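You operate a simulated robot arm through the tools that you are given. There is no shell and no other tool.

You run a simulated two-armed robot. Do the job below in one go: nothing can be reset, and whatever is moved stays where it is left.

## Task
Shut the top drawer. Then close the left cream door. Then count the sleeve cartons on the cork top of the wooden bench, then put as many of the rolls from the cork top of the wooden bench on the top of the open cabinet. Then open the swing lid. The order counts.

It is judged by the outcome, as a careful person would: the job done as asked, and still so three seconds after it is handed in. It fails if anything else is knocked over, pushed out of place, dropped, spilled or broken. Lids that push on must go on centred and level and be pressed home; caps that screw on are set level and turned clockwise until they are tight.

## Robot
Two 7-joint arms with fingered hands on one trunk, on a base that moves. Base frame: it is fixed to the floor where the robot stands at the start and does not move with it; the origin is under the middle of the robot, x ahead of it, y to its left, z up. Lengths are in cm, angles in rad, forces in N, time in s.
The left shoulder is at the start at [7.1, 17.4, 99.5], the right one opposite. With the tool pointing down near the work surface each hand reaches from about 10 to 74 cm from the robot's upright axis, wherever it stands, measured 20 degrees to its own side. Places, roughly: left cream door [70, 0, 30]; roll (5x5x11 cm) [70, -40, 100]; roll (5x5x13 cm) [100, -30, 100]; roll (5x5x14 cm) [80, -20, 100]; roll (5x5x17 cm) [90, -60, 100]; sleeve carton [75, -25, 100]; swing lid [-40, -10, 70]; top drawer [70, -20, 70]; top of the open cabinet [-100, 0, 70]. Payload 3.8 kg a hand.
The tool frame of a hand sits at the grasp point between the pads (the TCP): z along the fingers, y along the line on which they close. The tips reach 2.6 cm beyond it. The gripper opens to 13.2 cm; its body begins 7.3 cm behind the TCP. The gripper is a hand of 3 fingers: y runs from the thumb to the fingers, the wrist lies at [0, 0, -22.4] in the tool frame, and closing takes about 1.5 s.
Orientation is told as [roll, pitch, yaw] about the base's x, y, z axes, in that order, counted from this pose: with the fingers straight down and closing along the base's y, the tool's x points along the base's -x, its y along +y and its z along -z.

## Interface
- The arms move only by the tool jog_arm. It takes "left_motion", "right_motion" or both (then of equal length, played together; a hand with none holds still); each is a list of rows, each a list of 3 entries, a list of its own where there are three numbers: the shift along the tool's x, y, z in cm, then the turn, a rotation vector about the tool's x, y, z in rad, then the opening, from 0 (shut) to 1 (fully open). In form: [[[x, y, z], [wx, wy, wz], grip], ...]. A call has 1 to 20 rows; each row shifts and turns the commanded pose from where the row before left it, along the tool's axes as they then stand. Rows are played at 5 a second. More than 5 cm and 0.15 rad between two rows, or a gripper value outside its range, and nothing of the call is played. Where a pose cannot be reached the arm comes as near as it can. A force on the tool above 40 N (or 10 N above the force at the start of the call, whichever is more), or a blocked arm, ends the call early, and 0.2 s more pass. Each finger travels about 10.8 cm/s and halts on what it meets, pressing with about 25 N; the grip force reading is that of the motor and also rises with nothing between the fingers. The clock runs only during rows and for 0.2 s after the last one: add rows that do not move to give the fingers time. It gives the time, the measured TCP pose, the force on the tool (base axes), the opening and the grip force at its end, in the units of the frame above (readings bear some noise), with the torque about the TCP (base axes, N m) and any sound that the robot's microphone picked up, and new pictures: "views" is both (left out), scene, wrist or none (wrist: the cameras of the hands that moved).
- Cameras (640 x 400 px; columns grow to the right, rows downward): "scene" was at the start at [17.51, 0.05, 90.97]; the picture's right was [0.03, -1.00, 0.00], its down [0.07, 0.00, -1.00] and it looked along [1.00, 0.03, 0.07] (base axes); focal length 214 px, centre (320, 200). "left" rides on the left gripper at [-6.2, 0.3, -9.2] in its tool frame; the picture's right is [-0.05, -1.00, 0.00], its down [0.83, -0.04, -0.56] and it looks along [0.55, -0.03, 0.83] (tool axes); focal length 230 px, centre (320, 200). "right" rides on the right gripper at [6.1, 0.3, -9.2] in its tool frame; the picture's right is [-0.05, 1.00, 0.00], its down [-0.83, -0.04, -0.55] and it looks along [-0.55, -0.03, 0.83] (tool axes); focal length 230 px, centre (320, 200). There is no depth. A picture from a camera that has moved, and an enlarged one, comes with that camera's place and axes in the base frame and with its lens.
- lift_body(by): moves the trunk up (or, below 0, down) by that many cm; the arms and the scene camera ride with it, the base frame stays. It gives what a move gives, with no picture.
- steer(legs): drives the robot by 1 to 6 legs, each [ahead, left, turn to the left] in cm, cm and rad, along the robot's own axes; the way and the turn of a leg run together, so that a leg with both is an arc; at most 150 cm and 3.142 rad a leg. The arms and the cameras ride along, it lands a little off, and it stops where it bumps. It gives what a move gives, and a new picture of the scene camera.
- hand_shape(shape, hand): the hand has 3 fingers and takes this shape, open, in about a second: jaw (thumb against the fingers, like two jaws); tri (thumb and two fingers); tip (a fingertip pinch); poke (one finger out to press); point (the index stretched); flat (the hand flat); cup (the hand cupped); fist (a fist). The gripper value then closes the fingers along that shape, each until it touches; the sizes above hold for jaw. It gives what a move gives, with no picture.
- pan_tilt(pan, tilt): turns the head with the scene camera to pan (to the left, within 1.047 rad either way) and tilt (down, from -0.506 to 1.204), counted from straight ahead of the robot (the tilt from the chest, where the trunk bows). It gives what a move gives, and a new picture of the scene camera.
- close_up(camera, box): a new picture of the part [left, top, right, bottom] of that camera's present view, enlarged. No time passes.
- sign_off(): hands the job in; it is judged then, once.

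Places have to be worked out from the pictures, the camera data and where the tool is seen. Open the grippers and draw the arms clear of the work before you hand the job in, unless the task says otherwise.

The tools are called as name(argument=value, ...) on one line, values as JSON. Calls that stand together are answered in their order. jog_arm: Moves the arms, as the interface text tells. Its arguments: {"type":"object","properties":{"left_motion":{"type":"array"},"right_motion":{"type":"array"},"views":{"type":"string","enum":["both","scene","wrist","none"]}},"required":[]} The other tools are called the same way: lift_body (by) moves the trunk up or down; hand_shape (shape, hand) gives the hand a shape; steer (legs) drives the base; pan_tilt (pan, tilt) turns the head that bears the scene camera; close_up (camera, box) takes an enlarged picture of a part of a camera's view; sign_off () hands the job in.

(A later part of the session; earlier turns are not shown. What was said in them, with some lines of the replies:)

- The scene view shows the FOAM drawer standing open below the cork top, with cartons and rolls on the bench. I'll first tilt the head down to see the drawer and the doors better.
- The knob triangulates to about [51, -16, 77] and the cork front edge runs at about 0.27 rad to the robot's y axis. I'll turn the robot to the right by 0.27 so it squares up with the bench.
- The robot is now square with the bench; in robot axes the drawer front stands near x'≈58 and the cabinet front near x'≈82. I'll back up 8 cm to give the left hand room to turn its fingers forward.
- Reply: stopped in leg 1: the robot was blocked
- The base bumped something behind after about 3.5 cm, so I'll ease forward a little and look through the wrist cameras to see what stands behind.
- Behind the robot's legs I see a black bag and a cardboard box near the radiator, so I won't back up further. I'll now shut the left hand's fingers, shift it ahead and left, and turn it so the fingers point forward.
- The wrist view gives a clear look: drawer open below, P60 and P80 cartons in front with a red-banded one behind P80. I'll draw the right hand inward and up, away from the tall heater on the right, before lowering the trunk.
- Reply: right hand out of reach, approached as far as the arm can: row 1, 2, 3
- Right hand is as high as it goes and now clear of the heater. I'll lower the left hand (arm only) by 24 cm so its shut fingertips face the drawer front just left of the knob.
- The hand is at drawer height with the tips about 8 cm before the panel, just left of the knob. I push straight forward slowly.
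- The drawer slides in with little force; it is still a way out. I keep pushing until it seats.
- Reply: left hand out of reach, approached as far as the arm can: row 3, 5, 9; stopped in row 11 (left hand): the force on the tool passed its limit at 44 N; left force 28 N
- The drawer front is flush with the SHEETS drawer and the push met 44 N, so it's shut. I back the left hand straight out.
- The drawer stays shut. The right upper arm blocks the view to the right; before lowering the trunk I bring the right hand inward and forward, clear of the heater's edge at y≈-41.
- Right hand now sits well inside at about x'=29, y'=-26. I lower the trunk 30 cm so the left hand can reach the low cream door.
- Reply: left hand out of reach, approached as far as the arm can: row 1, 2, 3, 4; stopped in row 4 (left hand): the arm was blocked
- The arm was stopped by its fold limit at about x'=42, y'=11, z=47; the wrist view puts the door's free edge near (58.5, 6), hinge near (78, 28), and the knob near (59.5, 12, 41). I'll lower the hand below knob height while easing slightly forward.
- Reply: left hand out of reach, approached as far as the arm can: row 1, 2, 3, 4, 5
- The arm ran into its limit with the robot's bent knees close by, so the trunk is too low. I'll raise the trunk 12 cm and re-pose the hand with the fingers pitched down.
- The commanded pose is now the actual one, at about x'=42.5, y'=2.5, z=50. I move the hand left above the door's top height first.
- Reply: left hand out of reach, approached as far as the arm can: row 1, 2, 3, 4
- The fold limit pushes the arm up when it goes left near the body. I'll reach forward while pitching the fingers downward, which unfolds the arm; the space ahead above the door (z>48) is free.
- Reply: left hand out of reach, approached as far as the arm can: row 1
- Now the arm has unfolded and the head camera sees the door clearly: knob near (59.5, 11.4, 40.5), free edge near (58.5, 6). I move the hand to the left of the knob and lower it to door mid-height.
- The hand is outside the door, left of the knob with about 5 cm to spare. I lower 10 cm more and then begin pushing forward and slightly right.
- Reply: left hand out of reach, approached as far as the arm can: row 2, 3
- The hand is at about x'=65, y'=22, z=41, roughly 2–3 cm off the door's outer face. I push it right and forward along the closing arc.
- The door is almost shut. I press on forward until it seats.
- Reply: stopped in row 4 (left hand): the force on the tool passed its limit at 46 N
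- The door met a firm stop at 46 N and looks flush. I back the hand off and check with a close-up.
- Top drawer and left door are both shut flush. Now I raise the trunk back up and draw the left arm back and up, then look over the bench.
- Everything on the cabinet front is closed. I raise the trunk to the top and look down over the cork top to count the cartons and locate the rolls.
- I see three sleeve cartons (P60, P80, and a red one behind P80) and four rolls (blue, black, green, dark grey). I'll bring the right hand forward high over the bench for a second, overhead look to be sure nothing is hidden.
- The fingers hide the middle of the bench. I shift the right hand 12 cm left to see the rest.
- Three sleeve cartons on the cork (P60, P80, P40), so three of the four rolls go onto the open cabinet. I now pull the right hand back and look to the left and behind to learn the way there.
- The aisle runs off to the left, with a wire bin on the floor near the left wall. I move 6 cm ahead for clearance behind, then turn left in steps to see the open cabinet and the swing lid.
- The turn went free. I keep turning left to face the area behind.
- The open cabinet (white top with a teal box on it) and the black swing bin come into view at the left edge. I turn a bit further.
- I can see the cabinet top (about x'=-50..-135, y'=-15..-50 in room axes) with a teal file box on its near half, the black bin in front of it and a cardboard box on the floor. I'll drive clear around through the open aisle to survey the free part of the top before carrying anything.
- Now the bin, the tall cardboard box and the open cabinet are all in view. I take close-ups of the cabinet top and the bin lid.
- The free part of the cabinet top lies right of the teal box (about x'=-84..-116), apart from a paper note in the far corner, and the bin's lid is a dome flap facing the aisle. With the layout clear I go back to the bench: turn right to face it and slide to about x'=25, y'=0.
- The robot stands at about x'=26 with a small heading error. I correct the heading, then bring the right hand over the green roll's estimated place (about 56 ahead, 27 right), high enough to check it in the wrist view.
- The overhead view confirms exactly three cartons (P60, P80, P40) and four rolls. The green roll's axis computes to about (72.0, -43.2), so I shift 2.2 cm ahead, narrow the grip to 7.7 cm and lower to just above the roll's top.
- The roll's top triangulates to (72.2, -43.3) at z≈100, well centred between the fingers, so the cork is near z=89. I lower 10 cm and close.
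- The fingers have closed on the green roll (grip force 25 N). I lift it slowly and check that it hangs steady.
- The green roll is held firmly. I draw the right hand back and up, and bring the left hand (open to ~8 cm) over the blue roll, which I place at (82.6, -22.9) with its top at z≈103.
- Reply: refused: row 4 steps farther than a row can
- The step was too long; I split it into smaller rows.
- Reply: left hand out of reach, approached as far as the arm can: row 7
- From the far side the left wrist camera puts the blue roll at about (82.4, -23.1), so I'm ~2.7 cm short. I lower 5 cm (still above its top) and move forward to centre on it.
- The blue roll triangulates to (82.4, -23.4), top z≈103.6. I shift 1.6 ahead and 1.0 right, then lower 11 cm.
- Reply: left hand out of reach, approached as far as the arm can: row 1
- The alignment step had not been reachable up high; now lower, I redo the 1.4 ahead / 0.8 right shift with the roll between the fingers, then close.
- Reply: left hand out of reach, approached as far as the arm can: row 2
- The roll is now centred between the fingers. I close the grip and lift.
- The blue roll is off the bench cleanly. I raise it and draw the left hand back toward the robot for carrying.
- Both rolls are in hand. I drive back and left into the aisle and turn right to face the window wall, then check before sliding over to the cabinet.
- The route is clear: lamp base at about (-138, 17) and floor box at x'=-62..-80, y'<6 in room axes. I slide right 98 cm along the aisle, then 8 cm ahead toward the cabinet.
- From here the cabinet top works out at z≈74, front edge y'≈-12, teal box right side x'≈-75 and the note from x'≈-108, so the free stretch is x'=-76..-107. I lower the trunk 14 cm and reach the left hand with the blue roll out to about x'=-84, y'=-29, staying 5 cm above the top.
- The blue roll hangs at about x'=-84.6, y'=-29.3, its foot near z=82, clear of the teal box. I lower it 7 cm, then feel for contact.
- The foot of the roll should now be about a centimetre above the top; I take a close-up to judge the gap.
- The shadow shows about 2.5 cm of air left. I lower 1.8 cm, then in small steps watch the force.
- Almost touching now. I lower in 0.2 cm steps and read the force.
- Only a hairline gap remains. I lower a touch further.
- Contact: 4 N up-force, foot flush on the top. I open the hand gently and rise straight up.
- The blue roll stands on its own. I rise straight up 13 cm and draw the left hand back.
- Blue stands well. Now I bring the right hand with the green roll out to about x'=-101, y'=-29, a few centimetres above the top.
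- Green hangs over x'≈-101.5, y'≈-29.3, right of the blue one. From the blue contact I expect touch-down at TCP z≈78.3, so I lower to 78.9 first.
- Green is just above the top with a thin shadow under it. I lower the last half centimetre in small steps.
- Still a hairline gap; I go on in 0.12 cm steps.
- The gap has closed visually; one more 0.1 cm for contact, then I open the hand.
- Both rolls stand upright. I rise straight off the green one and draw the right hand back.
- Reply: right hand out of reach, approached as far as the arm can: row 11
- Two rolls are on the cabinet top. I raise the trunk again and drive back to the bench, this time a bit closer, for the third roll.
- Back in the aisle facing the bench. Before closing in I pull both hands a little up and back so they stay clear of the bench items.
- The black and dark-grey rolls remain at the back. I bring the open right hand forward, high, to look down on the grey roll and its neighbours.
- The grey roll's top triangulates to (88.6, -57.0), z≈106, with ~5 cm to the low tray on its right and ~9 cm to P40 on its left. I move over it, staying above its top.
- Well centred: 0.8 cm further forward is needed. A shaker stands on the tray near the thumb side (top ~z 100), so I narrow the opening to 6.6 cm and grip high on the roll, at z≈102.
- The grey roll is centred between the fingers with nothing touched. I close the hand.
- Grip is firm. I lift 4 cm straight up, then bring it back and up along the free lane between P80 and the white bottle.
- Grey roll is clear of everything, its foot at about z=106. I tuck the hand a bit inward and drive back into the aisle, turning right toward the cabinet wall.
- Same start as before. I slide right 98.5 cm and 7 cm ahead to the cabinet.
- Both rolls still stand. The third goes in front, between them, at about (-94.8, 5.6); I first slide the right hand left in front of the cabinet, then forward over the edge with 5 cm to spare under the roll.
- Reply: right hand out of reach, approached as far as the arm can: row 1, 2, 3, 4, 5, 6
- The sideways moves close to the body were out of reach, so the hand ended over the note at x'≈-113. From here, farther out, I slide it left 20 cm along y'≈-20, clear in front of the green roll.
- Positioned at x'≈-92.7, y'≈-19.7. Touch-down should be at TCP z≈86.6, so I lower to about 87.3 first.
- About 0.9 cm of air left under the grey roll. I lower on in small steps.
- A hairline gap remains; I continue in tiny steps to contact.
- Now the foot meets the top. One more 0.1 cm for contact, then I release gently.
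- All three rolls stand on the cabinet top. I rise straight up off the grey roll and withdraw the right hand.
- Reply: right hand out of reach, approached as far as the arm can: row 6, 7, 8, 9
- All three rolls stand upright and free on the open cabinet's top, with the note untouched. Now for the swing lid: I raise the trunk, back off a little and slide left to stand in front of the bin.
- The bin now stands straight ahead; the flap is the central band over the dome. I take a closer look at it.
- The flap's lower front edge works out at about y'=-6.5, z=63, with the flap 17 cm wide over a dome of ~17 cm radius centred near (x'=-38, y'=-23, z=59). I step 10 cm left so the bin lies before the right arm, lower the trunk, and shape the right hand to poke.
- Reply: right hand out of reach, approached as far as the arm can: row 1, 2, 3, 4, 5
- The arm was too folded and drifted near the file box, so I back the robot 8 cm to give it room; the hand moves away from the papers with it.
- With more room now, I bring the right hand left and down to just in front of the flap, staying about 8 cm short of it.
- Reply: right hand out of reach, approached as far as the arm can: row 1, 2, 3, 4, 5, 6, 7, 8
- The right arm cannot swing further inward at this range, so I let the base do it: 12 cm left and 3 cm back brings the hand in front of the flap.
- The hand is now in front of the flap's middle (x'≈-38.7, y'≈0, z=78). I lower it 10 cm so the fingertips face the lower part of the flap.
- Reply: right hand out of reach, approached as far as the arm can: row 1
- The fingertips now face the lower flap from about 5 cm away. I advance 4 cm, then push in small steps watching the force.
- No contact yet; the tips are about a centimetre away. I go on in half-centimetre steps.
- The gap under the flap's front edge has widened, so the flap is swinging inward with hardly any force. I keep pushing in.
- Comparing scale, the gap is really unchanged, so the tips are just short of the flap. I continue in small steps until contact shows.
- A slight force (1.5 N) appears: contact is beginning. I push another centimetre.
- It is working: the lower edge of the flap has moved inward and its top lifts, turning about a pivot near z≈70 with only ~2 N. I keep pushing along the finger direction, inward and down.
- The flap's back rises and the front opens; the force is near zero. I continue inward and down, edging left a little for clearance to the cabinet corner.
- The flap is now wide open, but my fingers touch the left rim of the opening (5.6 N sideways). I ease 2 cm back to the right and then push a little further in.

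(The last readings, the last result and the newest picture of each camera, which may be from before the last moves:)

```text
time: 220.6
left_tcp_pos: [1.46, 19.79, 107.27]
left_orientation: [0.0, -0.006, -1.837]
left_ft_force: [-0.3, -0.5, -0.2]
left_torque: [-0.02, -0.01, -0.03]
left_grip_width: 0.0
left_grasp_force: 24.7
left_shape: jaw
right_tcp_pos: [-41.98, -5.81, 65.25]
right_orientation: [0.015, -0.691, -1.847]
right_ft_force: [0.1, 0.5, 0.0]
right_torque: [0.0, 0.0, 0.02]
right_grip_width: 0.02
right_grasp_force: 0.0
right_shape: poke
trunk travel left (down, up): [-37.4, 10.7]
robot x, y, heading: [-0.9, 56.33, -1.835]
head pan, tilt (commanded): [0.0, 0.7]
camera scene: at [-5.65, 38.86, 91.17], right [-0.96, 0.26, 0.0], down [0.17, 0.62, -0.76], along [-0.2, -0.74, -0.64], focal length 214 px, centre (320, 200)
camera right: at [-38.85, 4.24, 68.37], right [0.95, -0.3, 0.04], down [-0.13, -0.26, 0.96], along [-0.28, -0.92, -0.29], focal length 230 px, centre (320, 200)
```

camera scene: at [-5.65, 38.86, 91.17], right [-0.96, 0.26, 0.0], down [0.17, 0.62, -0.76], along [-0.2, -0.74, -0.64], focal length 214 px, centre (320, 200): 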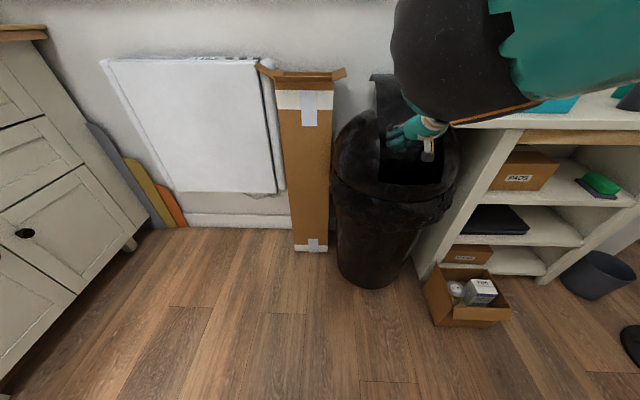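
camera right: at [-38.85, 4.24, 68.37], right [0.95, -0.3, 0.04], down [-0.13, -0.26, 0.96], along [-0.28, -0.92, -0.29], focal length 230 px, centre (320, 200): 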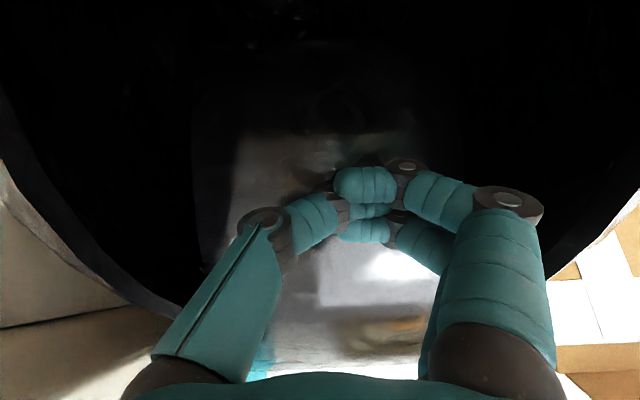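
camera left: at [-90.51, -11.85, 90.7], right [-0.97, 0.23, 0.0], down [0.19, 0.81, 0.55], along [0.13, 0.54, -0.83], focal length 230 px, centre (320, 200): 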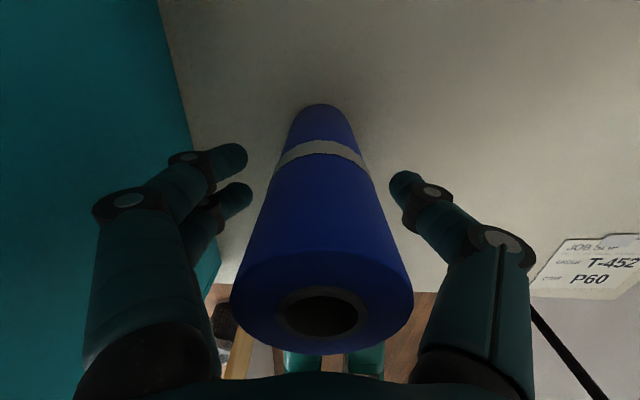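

The sideways touch is gone and the flap stays open. I push straight in another 3 cm to open it fully.

jog_arm(right_motion=[[[-0.46, 0, 0.38], [0, 0, 0], 1], [[-0.46, 0, 0.38], [0, 0, 0], 1], [[-0.46, 0, 0.38], [0, 0, 0], 1], [[-0.46, 0, 0.38], [0, 0, 0], 1], [[-0.46, 0, 0.38], [0, 0, 0], 1]], views="both")

close_up(camera="scene", box=[310, 50, 490, 220])

```text
time: 221.5
left_tcp_pos: [1.56, 20.25, 107.29]
left_orientation: [0.0, -0.01, -1.84]
left_ft_force: [-0.2, 0.2, -0.7]
left_torque: [0.01, 0.01, -0.02]
left_grip_width: 0.02
left_grasp_force: 24.8
left_shape: jaw
right_tcp_pos: [-42.39, -6.92, 65.08]
right_orientation: [0.011, -0.683, -1.846]
right_ft_force: [7.3, 20.4, 13.5]
right_torque: [-0.34, -0.19, 0.46]
right_grip_width: 0.01
right_grasp_force: 0.1
right_shape: poke
trunk travel left (down, up): [-37.4, 10.7]
robot x, y, heading: [-1.03, 56.55, -1.842]
head pan, tilt (commanded): [0.0, 0.7]
stopped in row 4 (right hand): the force on the tool passed its limit at 47 N (the readings are from after the stop); the commanded pose is now the measured one
camera scene: at [-5.54, 39.18, 91.25], right [-0.96, 0.26, 0.0], down [0.17, 0.62, -0.77], along [-0.2, -0.74, -0.64], focal length 214 px, centre (320, 200)
camera right: at [-39.28, 3.13, 68.38], right [0.95, -0.3, 0.04], down [-0.13, -0.27, 0.95], along [-0.28, -0.91, -0.3], focal length 230 px, centre (320, 200)
```

scene: 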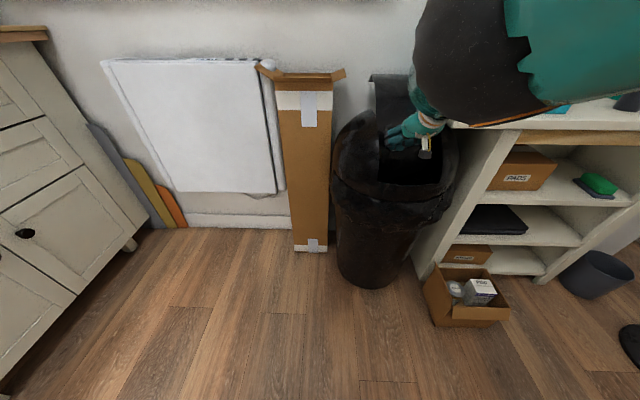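
right: 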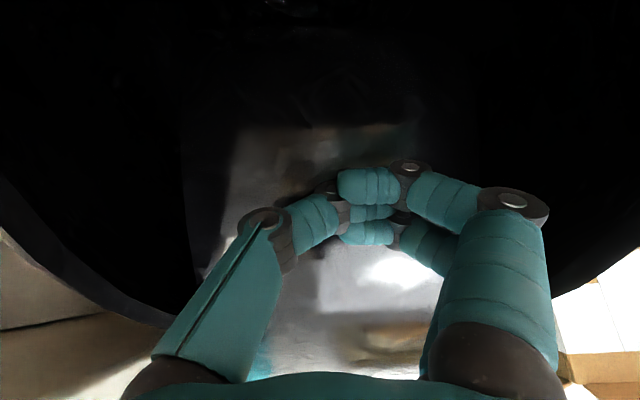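

```text
2.35 times, centred on (400, 135) of scene
camera zoom: at [-5.54, 39.18, 91.25], right [-0.96, 0.26, 0.0], down [0.17, 0.62, -0.77], along [-0.2, -0.74, -0.64], focal length 505 px, centre (132, 353)
```

zoom: 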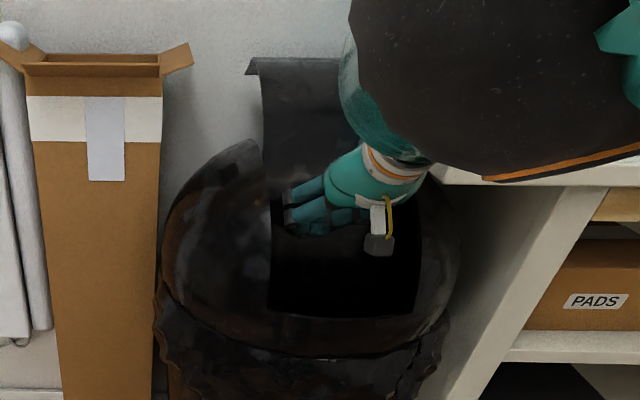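

The flap hit its stop (47 N), so it is fully open; the bin itself has not shifted. I withdraw the fingers straight back along their own direction and see whether the lid stays open.

jog_arm(right_motion=[[[0, 0, -0.5], [0, 0, 0], 1], [[0, 0, -1], [0, 0, 0], 1], [[0, 0, -1.5], [0, 0, 0], 1], [[0, 0, -2], [0, 0, 0], 1], [[0.5, 0, -2.5], [0, 0, 0], 1], [[0.5, 0, -3], [0, 0, 0], 1]], views="both")

close_up(camera="scene", box=[310, 50, 490, 220])

```text
time: 222.9
left_tcp_pos: [1.42, 19.84, 107.17]
left_orientation: [0.004, -0.006, -1.841]
left_ft_force: [0.5, -0.7, -0.3]
left_torque: [0.02, 0.01, 0.03]
left_grip_width: 0.03
left_grasp_force: 25.1
left_shape: jaw
right_tcp_pos: [-40.58, 0.03, 72.4]
right_orientation: [0.014, -0.679, -1.846]
right_ft_force: [0.1, -0.2, -0.4]
right_torque: [-0.03, 0.0, -0.01]
right_grip_width: 0.0
right_grasp_force: 0.1
right_shape: poke
trunk travel left (down, up): [-37.4, 10.7]
robot x, y, heading: [-0.72, 56.34, -1.838]
head pan, tilt (commanded): [0.0, 0.7]
camera scene: at [-5.65, 38.96, 91.18], right [-0.96, 0.26, 0.0], down [0.17, 0.62, -0.77], along [-0.2, -0.74, -0.64], focal length 214 px, centre (320, 200)
camera right: at [-37.47, 10.07, 75.53], right [0.95, -0.3, 0.04], down [-0.13, -0.27, 0.95], along [-0.28, -0.91, -0.3], focal length 230 px, centre (320, 200)
```

scene: 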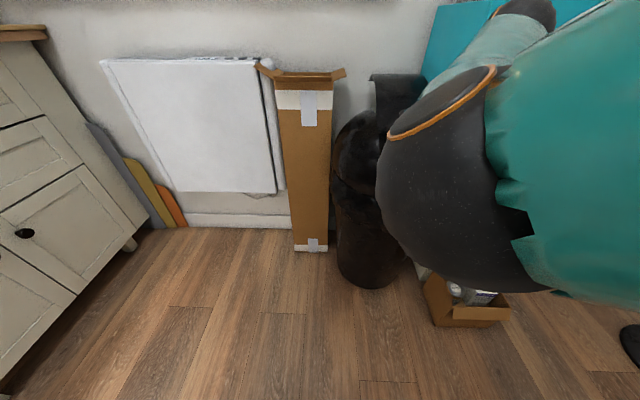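
right: 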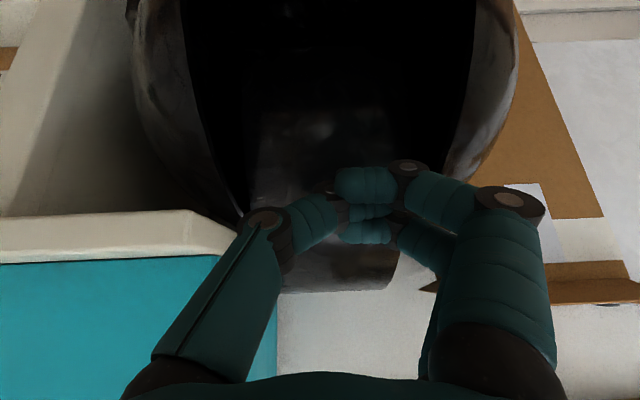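

```text
2.35 times, centred on (400, 135) of scene
camera zoom: at [-5.65, 38.96, 91.18], right [-0.96, 0.26, 0.0], down [0.17, 0.62, -0.77], along [-0.2, -0.74, -0.64], focal length 505 px, centre (132, 353)
```

zoom: 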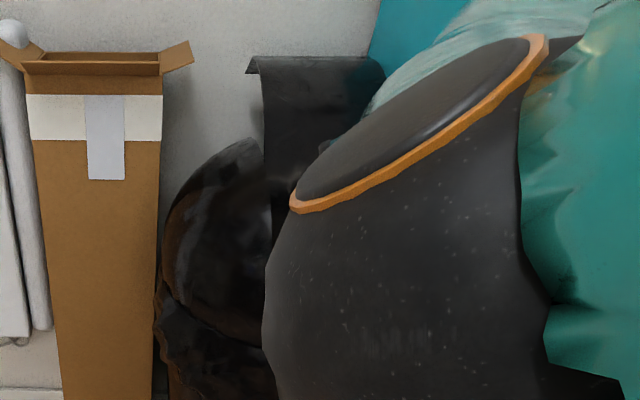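

The lid stays wide open by itself. I back the robot 12 cm to take the arm clear of the bin, then check the lid again.

steer(legs=[[-12, 0, 0]])

jog_arm(right_motion=[[[0, 0, -3], [0, 0, 0], 1], [[0, 0, -3], [0, 0.1, 0], 1], [[0, -1, -3], [0, 0.14, 0], 1], [[0, -1, -3], [0, 0.14, 0], 1], [[0, -1, -3], [0, 0.14, 0], 1], [[0, -1, -3], [0, 0.1, 0], 1]], views="both")

```text
time: 224.2
left_tcp_pos: [4.53, 31.53, 107.28]
left_orientation: [0.001, -0.008, -1.841]
left_ft_force: [0.4, -0.4, 0.2]
left_torque: [-0.01, 0.01, 0.05]
left_grip_width: 0.01
left_grasp_force: 25.4
left_shape: jaw
right_tcp_pos: [-37.62, 11.5, 72.35]
right_orientation: [0.012, -0.679, -1.849]
right_ft_force: [-0.5, -0.1, 0.8]
right_torque: [0.01, -0.05, -0.01]
right_grip_width: 0.0
right_grasp_force: 0.0
right_shape: poke
trunk travel left (down, up): [-37.4, 10.7]
robot x, y, heading: [2.09, 68.06, -1.836]
head pan, tilt (commanded): [0.0, 0.7]
camera scene: at [-2.54, 50.42, 91.19], right [-0.96, 0.27, 0.0], down [0.17, 0.62, -0.77], along [-0.2, -0.74, -0.64], focal length 214 px, centre (320, 200)
```

scene: 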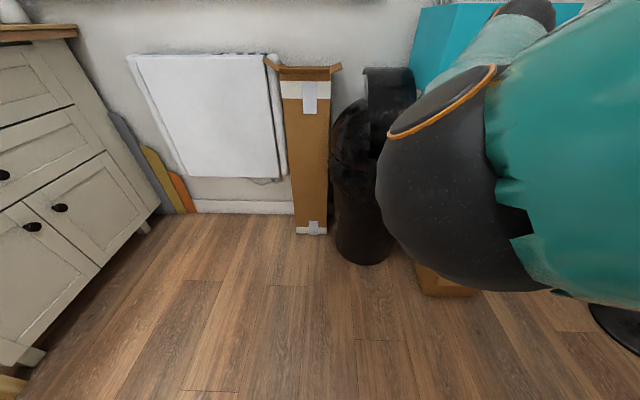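

```text
time: 225.6
left_tcp_pos: [4.51, 31.3, 107.24]
left_orientation: [0.001, -0.006, -1.841]
left_ft_force: [0.9, 0.1, 0.5]
left_torque: [0.0, 0.03, 0.03]
left_grip_width: 0.0
left_grasp_force: 24.9
left_shape: jaw
right_tcp_pos: [-39.41, 20.53, 88.03]
right_orientation: [0.013, -0.059, -1.838]
right_ft_force: [0.1, -0.6, -1.0]
right_torque: [-0.04, -0.01, -0.01]
right_grip_width: 0.01
right_grasp_force: 0.3
right_shape: poke
trunk travel left (down, up): [-37.4, 10.7]
robot x, y, heading: [2.38, 67.77, -1.839]
head pan, tilt (commanded): [0.0, 0.7]
camera scene: at [-2.54, 50.37, 91.18], right [-0.96, 0.27, 0.0], down [0.17, 0.62, -0.77], along [-0.2, -0.74, -0.64], focal length 214 px, centre (320, 200)
camera right: at [-37.42, 26.82, 96.9], right [0.95, -0.32, 0.02], down [-0.26, -0.75, 0.6], along [-0.18, -0.58, -0.8], focal length 230 px, centre (320, 200)
```

scene: 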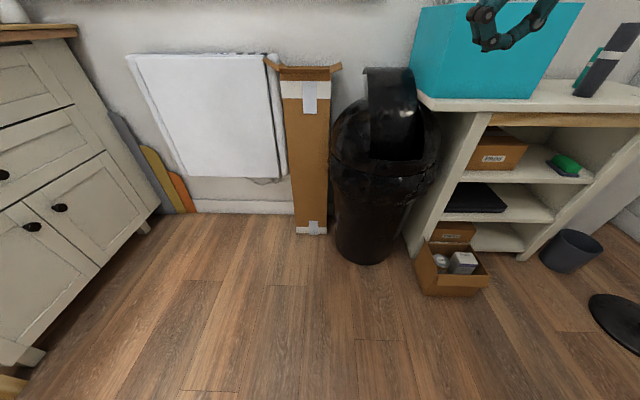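
right: 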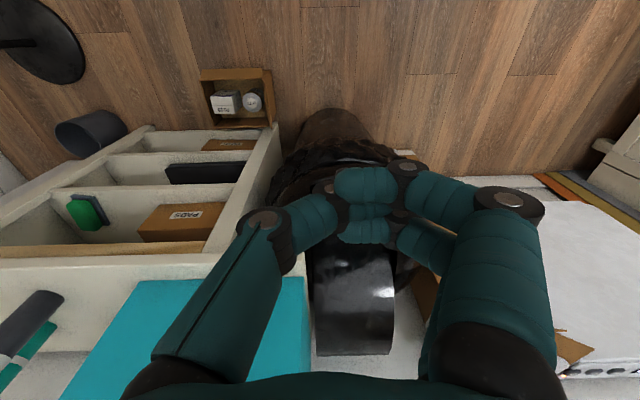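

The arm is clear and the flap stands upright with the opening free. I take a close-up to make sure it isn't falling back.

close_up(camera="scene", box=[280, 40, 480, 280])

hand_shape(hand="right", shape="jaw")

```text
1.67 times, centred on (380, 160) of scene
camera zoom: at [-2.54, 50.37, 91.18], right [-0.96, 0.27, 0.0], down [0.17, 0.62, -0.77], along [-0.2, -0.74, -0.64], focal length 358 px, centre (220, 267)
```

zoom: 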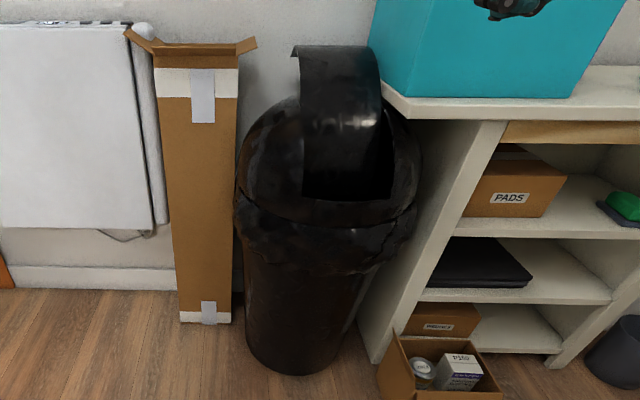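

```text
time: 226.4
left_tcp_pos: [4.55, 31.4, 107.22]
left_orientation: [0.002, -0.007, -1.84]
left_ft_force: [0.5, 0.0, -0.4]
left_torque: [-0.03, -0.04, 0.03]
left_grip_width: 0.01
left_grasp_force: 24.8
left_shape: jaw
right_tcp_pos: [-39.48, 20.49, 88.1]
right_orientation: [0.01, -0.061, -1.84]
right_ft_force: [-0.2, 0.5, 0.2]
right_torque: [0.02, -0.02, -0.04]
right_grip_width: 13.2
right_grasp_force: 0.0
right_shape: jaw
trunk travel left (down, up): [-37.4, 10.7]
robot x, y, heading: [2.46, 67.88, -1.836]
head pan, tilt (commanded): [0.0, 0.7]
```

The lid has stayed open for several seconds (about 79° by my estimate). I open the left hand too, lift the right hand a little, and take a last look at the cabinet and the bench.

jog_arm(left_motion=[[[0, 0, 0], [0, 0, 0], 0.5], [[0, 0, 0], [0, 0, 0], 1], [[0, 0, 0], [0, 0, 0], 1], [[0, 0, 0], [0, 0, 0], 1], [[0, 0, 0], [0, 0, 0], 1]], right_motion=[[[1, 0, -3], [0, 0, 0], 1], [[1, 0, -3], [0, 0, 0], 1], [[0, 0, -3], [0, 0, 0], 1], [[0, 0, -2], [0, 0, 0], 1], [[0, 0, 0], [0, 0, 0], 1]], views="scene")

pan_tilt(pan=-0.5, tilt=0.4)

close_up(camera="scene", box=[140, 60, 460, 260])

pan_tilt(pan=0.9, tilt=0.4)

```text
time: 227.7
left_tcp_pos: [4.42, 31.37, 107.32]
left_orientation: [0.002, -0.007, -1.841]
left_ft_force: [-0.2, -0.1, -0.2]
left_torque: [-0.01, 0.01, 0.0]
left_grip_width: 13.21
left_grasp_force: 0.0
left_shape: jaw
right_tcp_pos: [-38.82, 22.94, 98.83]
right_orientation: [0.01, -0.06, -1.839]
right_ft_force: [-0.7, 0.1, 0.0]
right_torque: [0.01, 0.0, -0.01]
right_grip_width: 13.19
right_grasp_force: 0.0
right_shape: jaw
trunk travel left (down, up): [-37.4, 10.7]
robot x, y, heading: [2.1, 68.12, -1.839]
head pan, tilt (commanded): [0.0, 0.7]
camera scene: at [-2.56, 50.35, 91.17], right [-0.96, 0.27, 0.0], down [0.17, 0.62, -0.76], along [-0.2, -0.74, -0.64], focal length 214 px, centre (320, 200)
```

scene: 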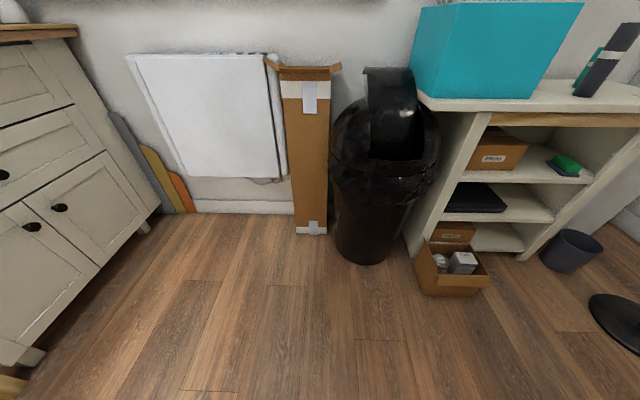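

```text
time: 228.6
left_tcp_pos: [4.52, 31.32, 107.16]
left_orientation: [0.002, -0.006, -1.841]
left_ft_force: [-0.4, -0.5, 0.2]
left_torque: [-0.02, -0.02, -0.01]
left_grip_width: 13.2
left_grasp_force: 0.0
left_shape: jaw
right_tcp_pos: [-38.83, 22.92, 98.85]
right_orientation: [0.01, -0.06, -1.841]
right_ft_force: [0.6, -0.5, -0.7]
right_torque: [-0.01, 0.01, -0.02]
right_grip_width: 13.2
right_grasp_force: 0.0
right_shape: jaw
trunk travel left (down, up): [-37.4, 10.7]
robot x, y, heading: [2.0, 68.03, -1.842]
head pan, tilt (commanded): [-0.499, 0.4]
camera scene: at [-6.73, 51.87, 93.85], right [-0.72, 0.69, 0.0], down [0.27, 0.28, -0.92], along [-0.64, -0.66, -0.39], focal length 214 px, centre (320, 200)
```

scene: 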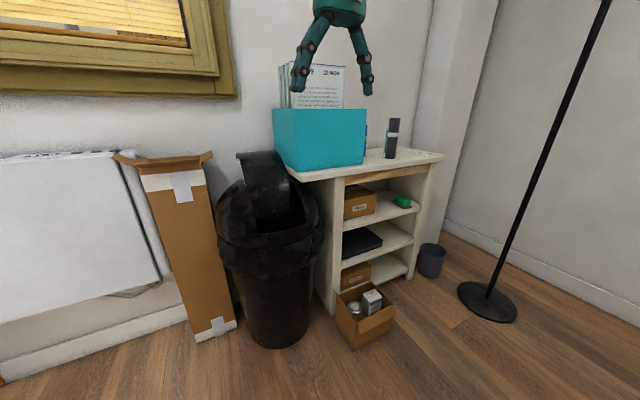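

```text
2.00 times, centred on (300, 160) of scene
camera zoom: at [-6.73, 51.87, 93.85], right [-0.72, 0.69, 0.0], down [0.27, 0.28, -0.92], along [-0.64, -0.66, -0.39], focal length 429 px, centre (360, 280)
```

zoom: 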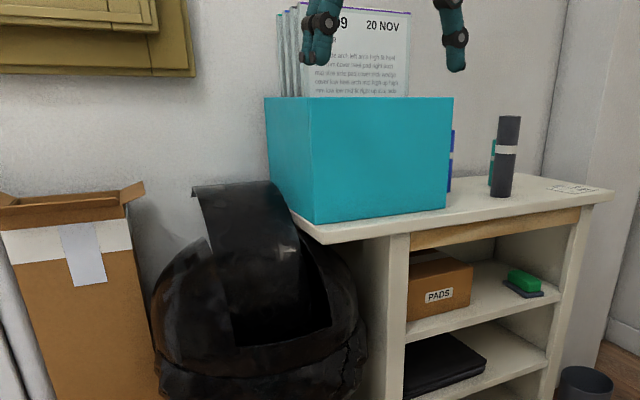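

```text
time: 230.1
left_tcp_pos: [4.41, 31.24, 107.2]
left_orientation: [0.003, -0.005, -1.842]
left_ft_force: [-0.6, 0.2, -0.2]
left_torque: [0.03, 0.01, 0.05]
left_grip_width: 13.17
left_grasp_force: 0.2
left_shape: jaw
right_tcp_pos: [-38.88, 22.96, 98.84]
right_orientation: [0.011, -0.06, -1.842]
right_ft_force: [0.2, 0.0, 0.5]
right_torque: [0.0, 0.02, 0.03]
right_grip_width: 13.19
right_grasp_force: 0.0
right_shape: jaw
trunk travel left (down, up): [-37.4, 10.7]
robot x, y, heading: [2.39, 68.12, -1.845]
head pan, tilt (commanded): [0.901, 0.4]
camera scene: at [5.16, 51.07, 93.86], right [-0.81, -0.59, 0.0], down [-0.23, 0.31, -0.92], along [0.54, -0.74, -0.39], focal length 214 px, centre (320, 200)
```

scene: 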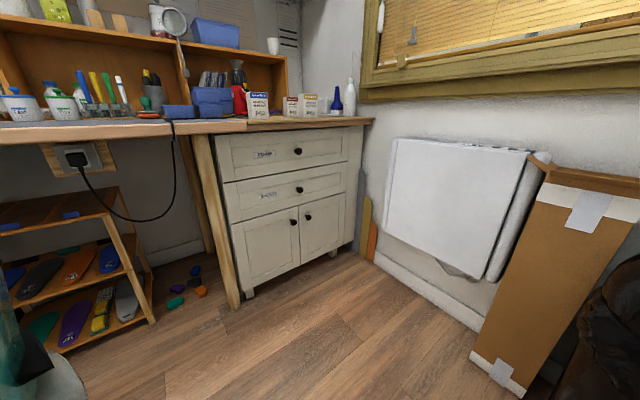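

The lid remains open, the three rolls stand on the cabinet, and the bench looks undisturbed. One close-up to confirm the drawer and the left door are still fully shut.

close_up(camera="scene", box=[190, 60, 400, 310])

```text
1.60 times, centred on (295, 185) of scene
camera zoom: at [5.16, 51.07, 93.86], right [-0.81, -0.59, 0.0], down [-0.23, 0.31, -0.92], along [0.54, -0.74, -0.39], focal length 343 px, centre (360, 224)
```

zoom: 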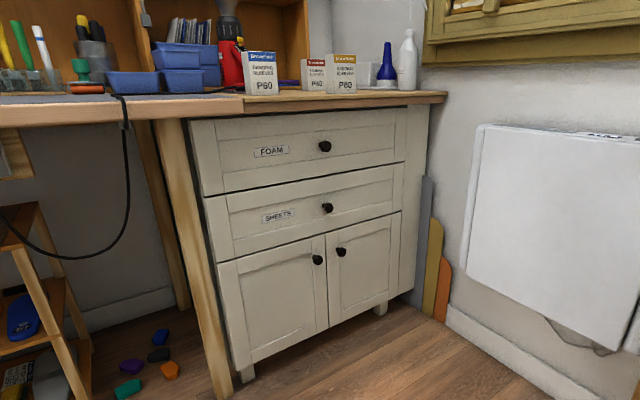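

Everything is as asked: top drawer shut, left cream door closed, three sleeve cartons counted and three rolls standing on the open cabinet, and the swing lid open with both hands open and clear. I hand the job in.

sign_off()

```text
The job is handed in.
```

The job is handed in, with every step done in the order you gave:

1. **Top drawer:** pushed in until it met a firm stop. Its front is flush with the drawer below.
2. **Left cream door:** pushed until it met a firm stop, and flush with the right door.
3. **Count:** three sleeve cartons stand on the cork top (P40, P60 and P80), so three rolls had to move.
4. **Rolls:** the blue, green and dark grey rolls stand upright on top of the open cabinet. The black roll stays on the cork top.
5. **Swing lid:** pushed in until it met a stop. It was still wide open several seconds after I drew the hand away.

- **Possible knock:** early on, the base bumped something behind it while backing up about 3.5 cm, most likely the bin or the cardboard box beside it. Both look upright, but I have no picture from before the bump to confirm that neither shifted.
- **Rim contact:** my fingers also briefly touched the rim of the bin's opening. The bin did not appear to move.

Both grippers are open and the arms are clear of the work.
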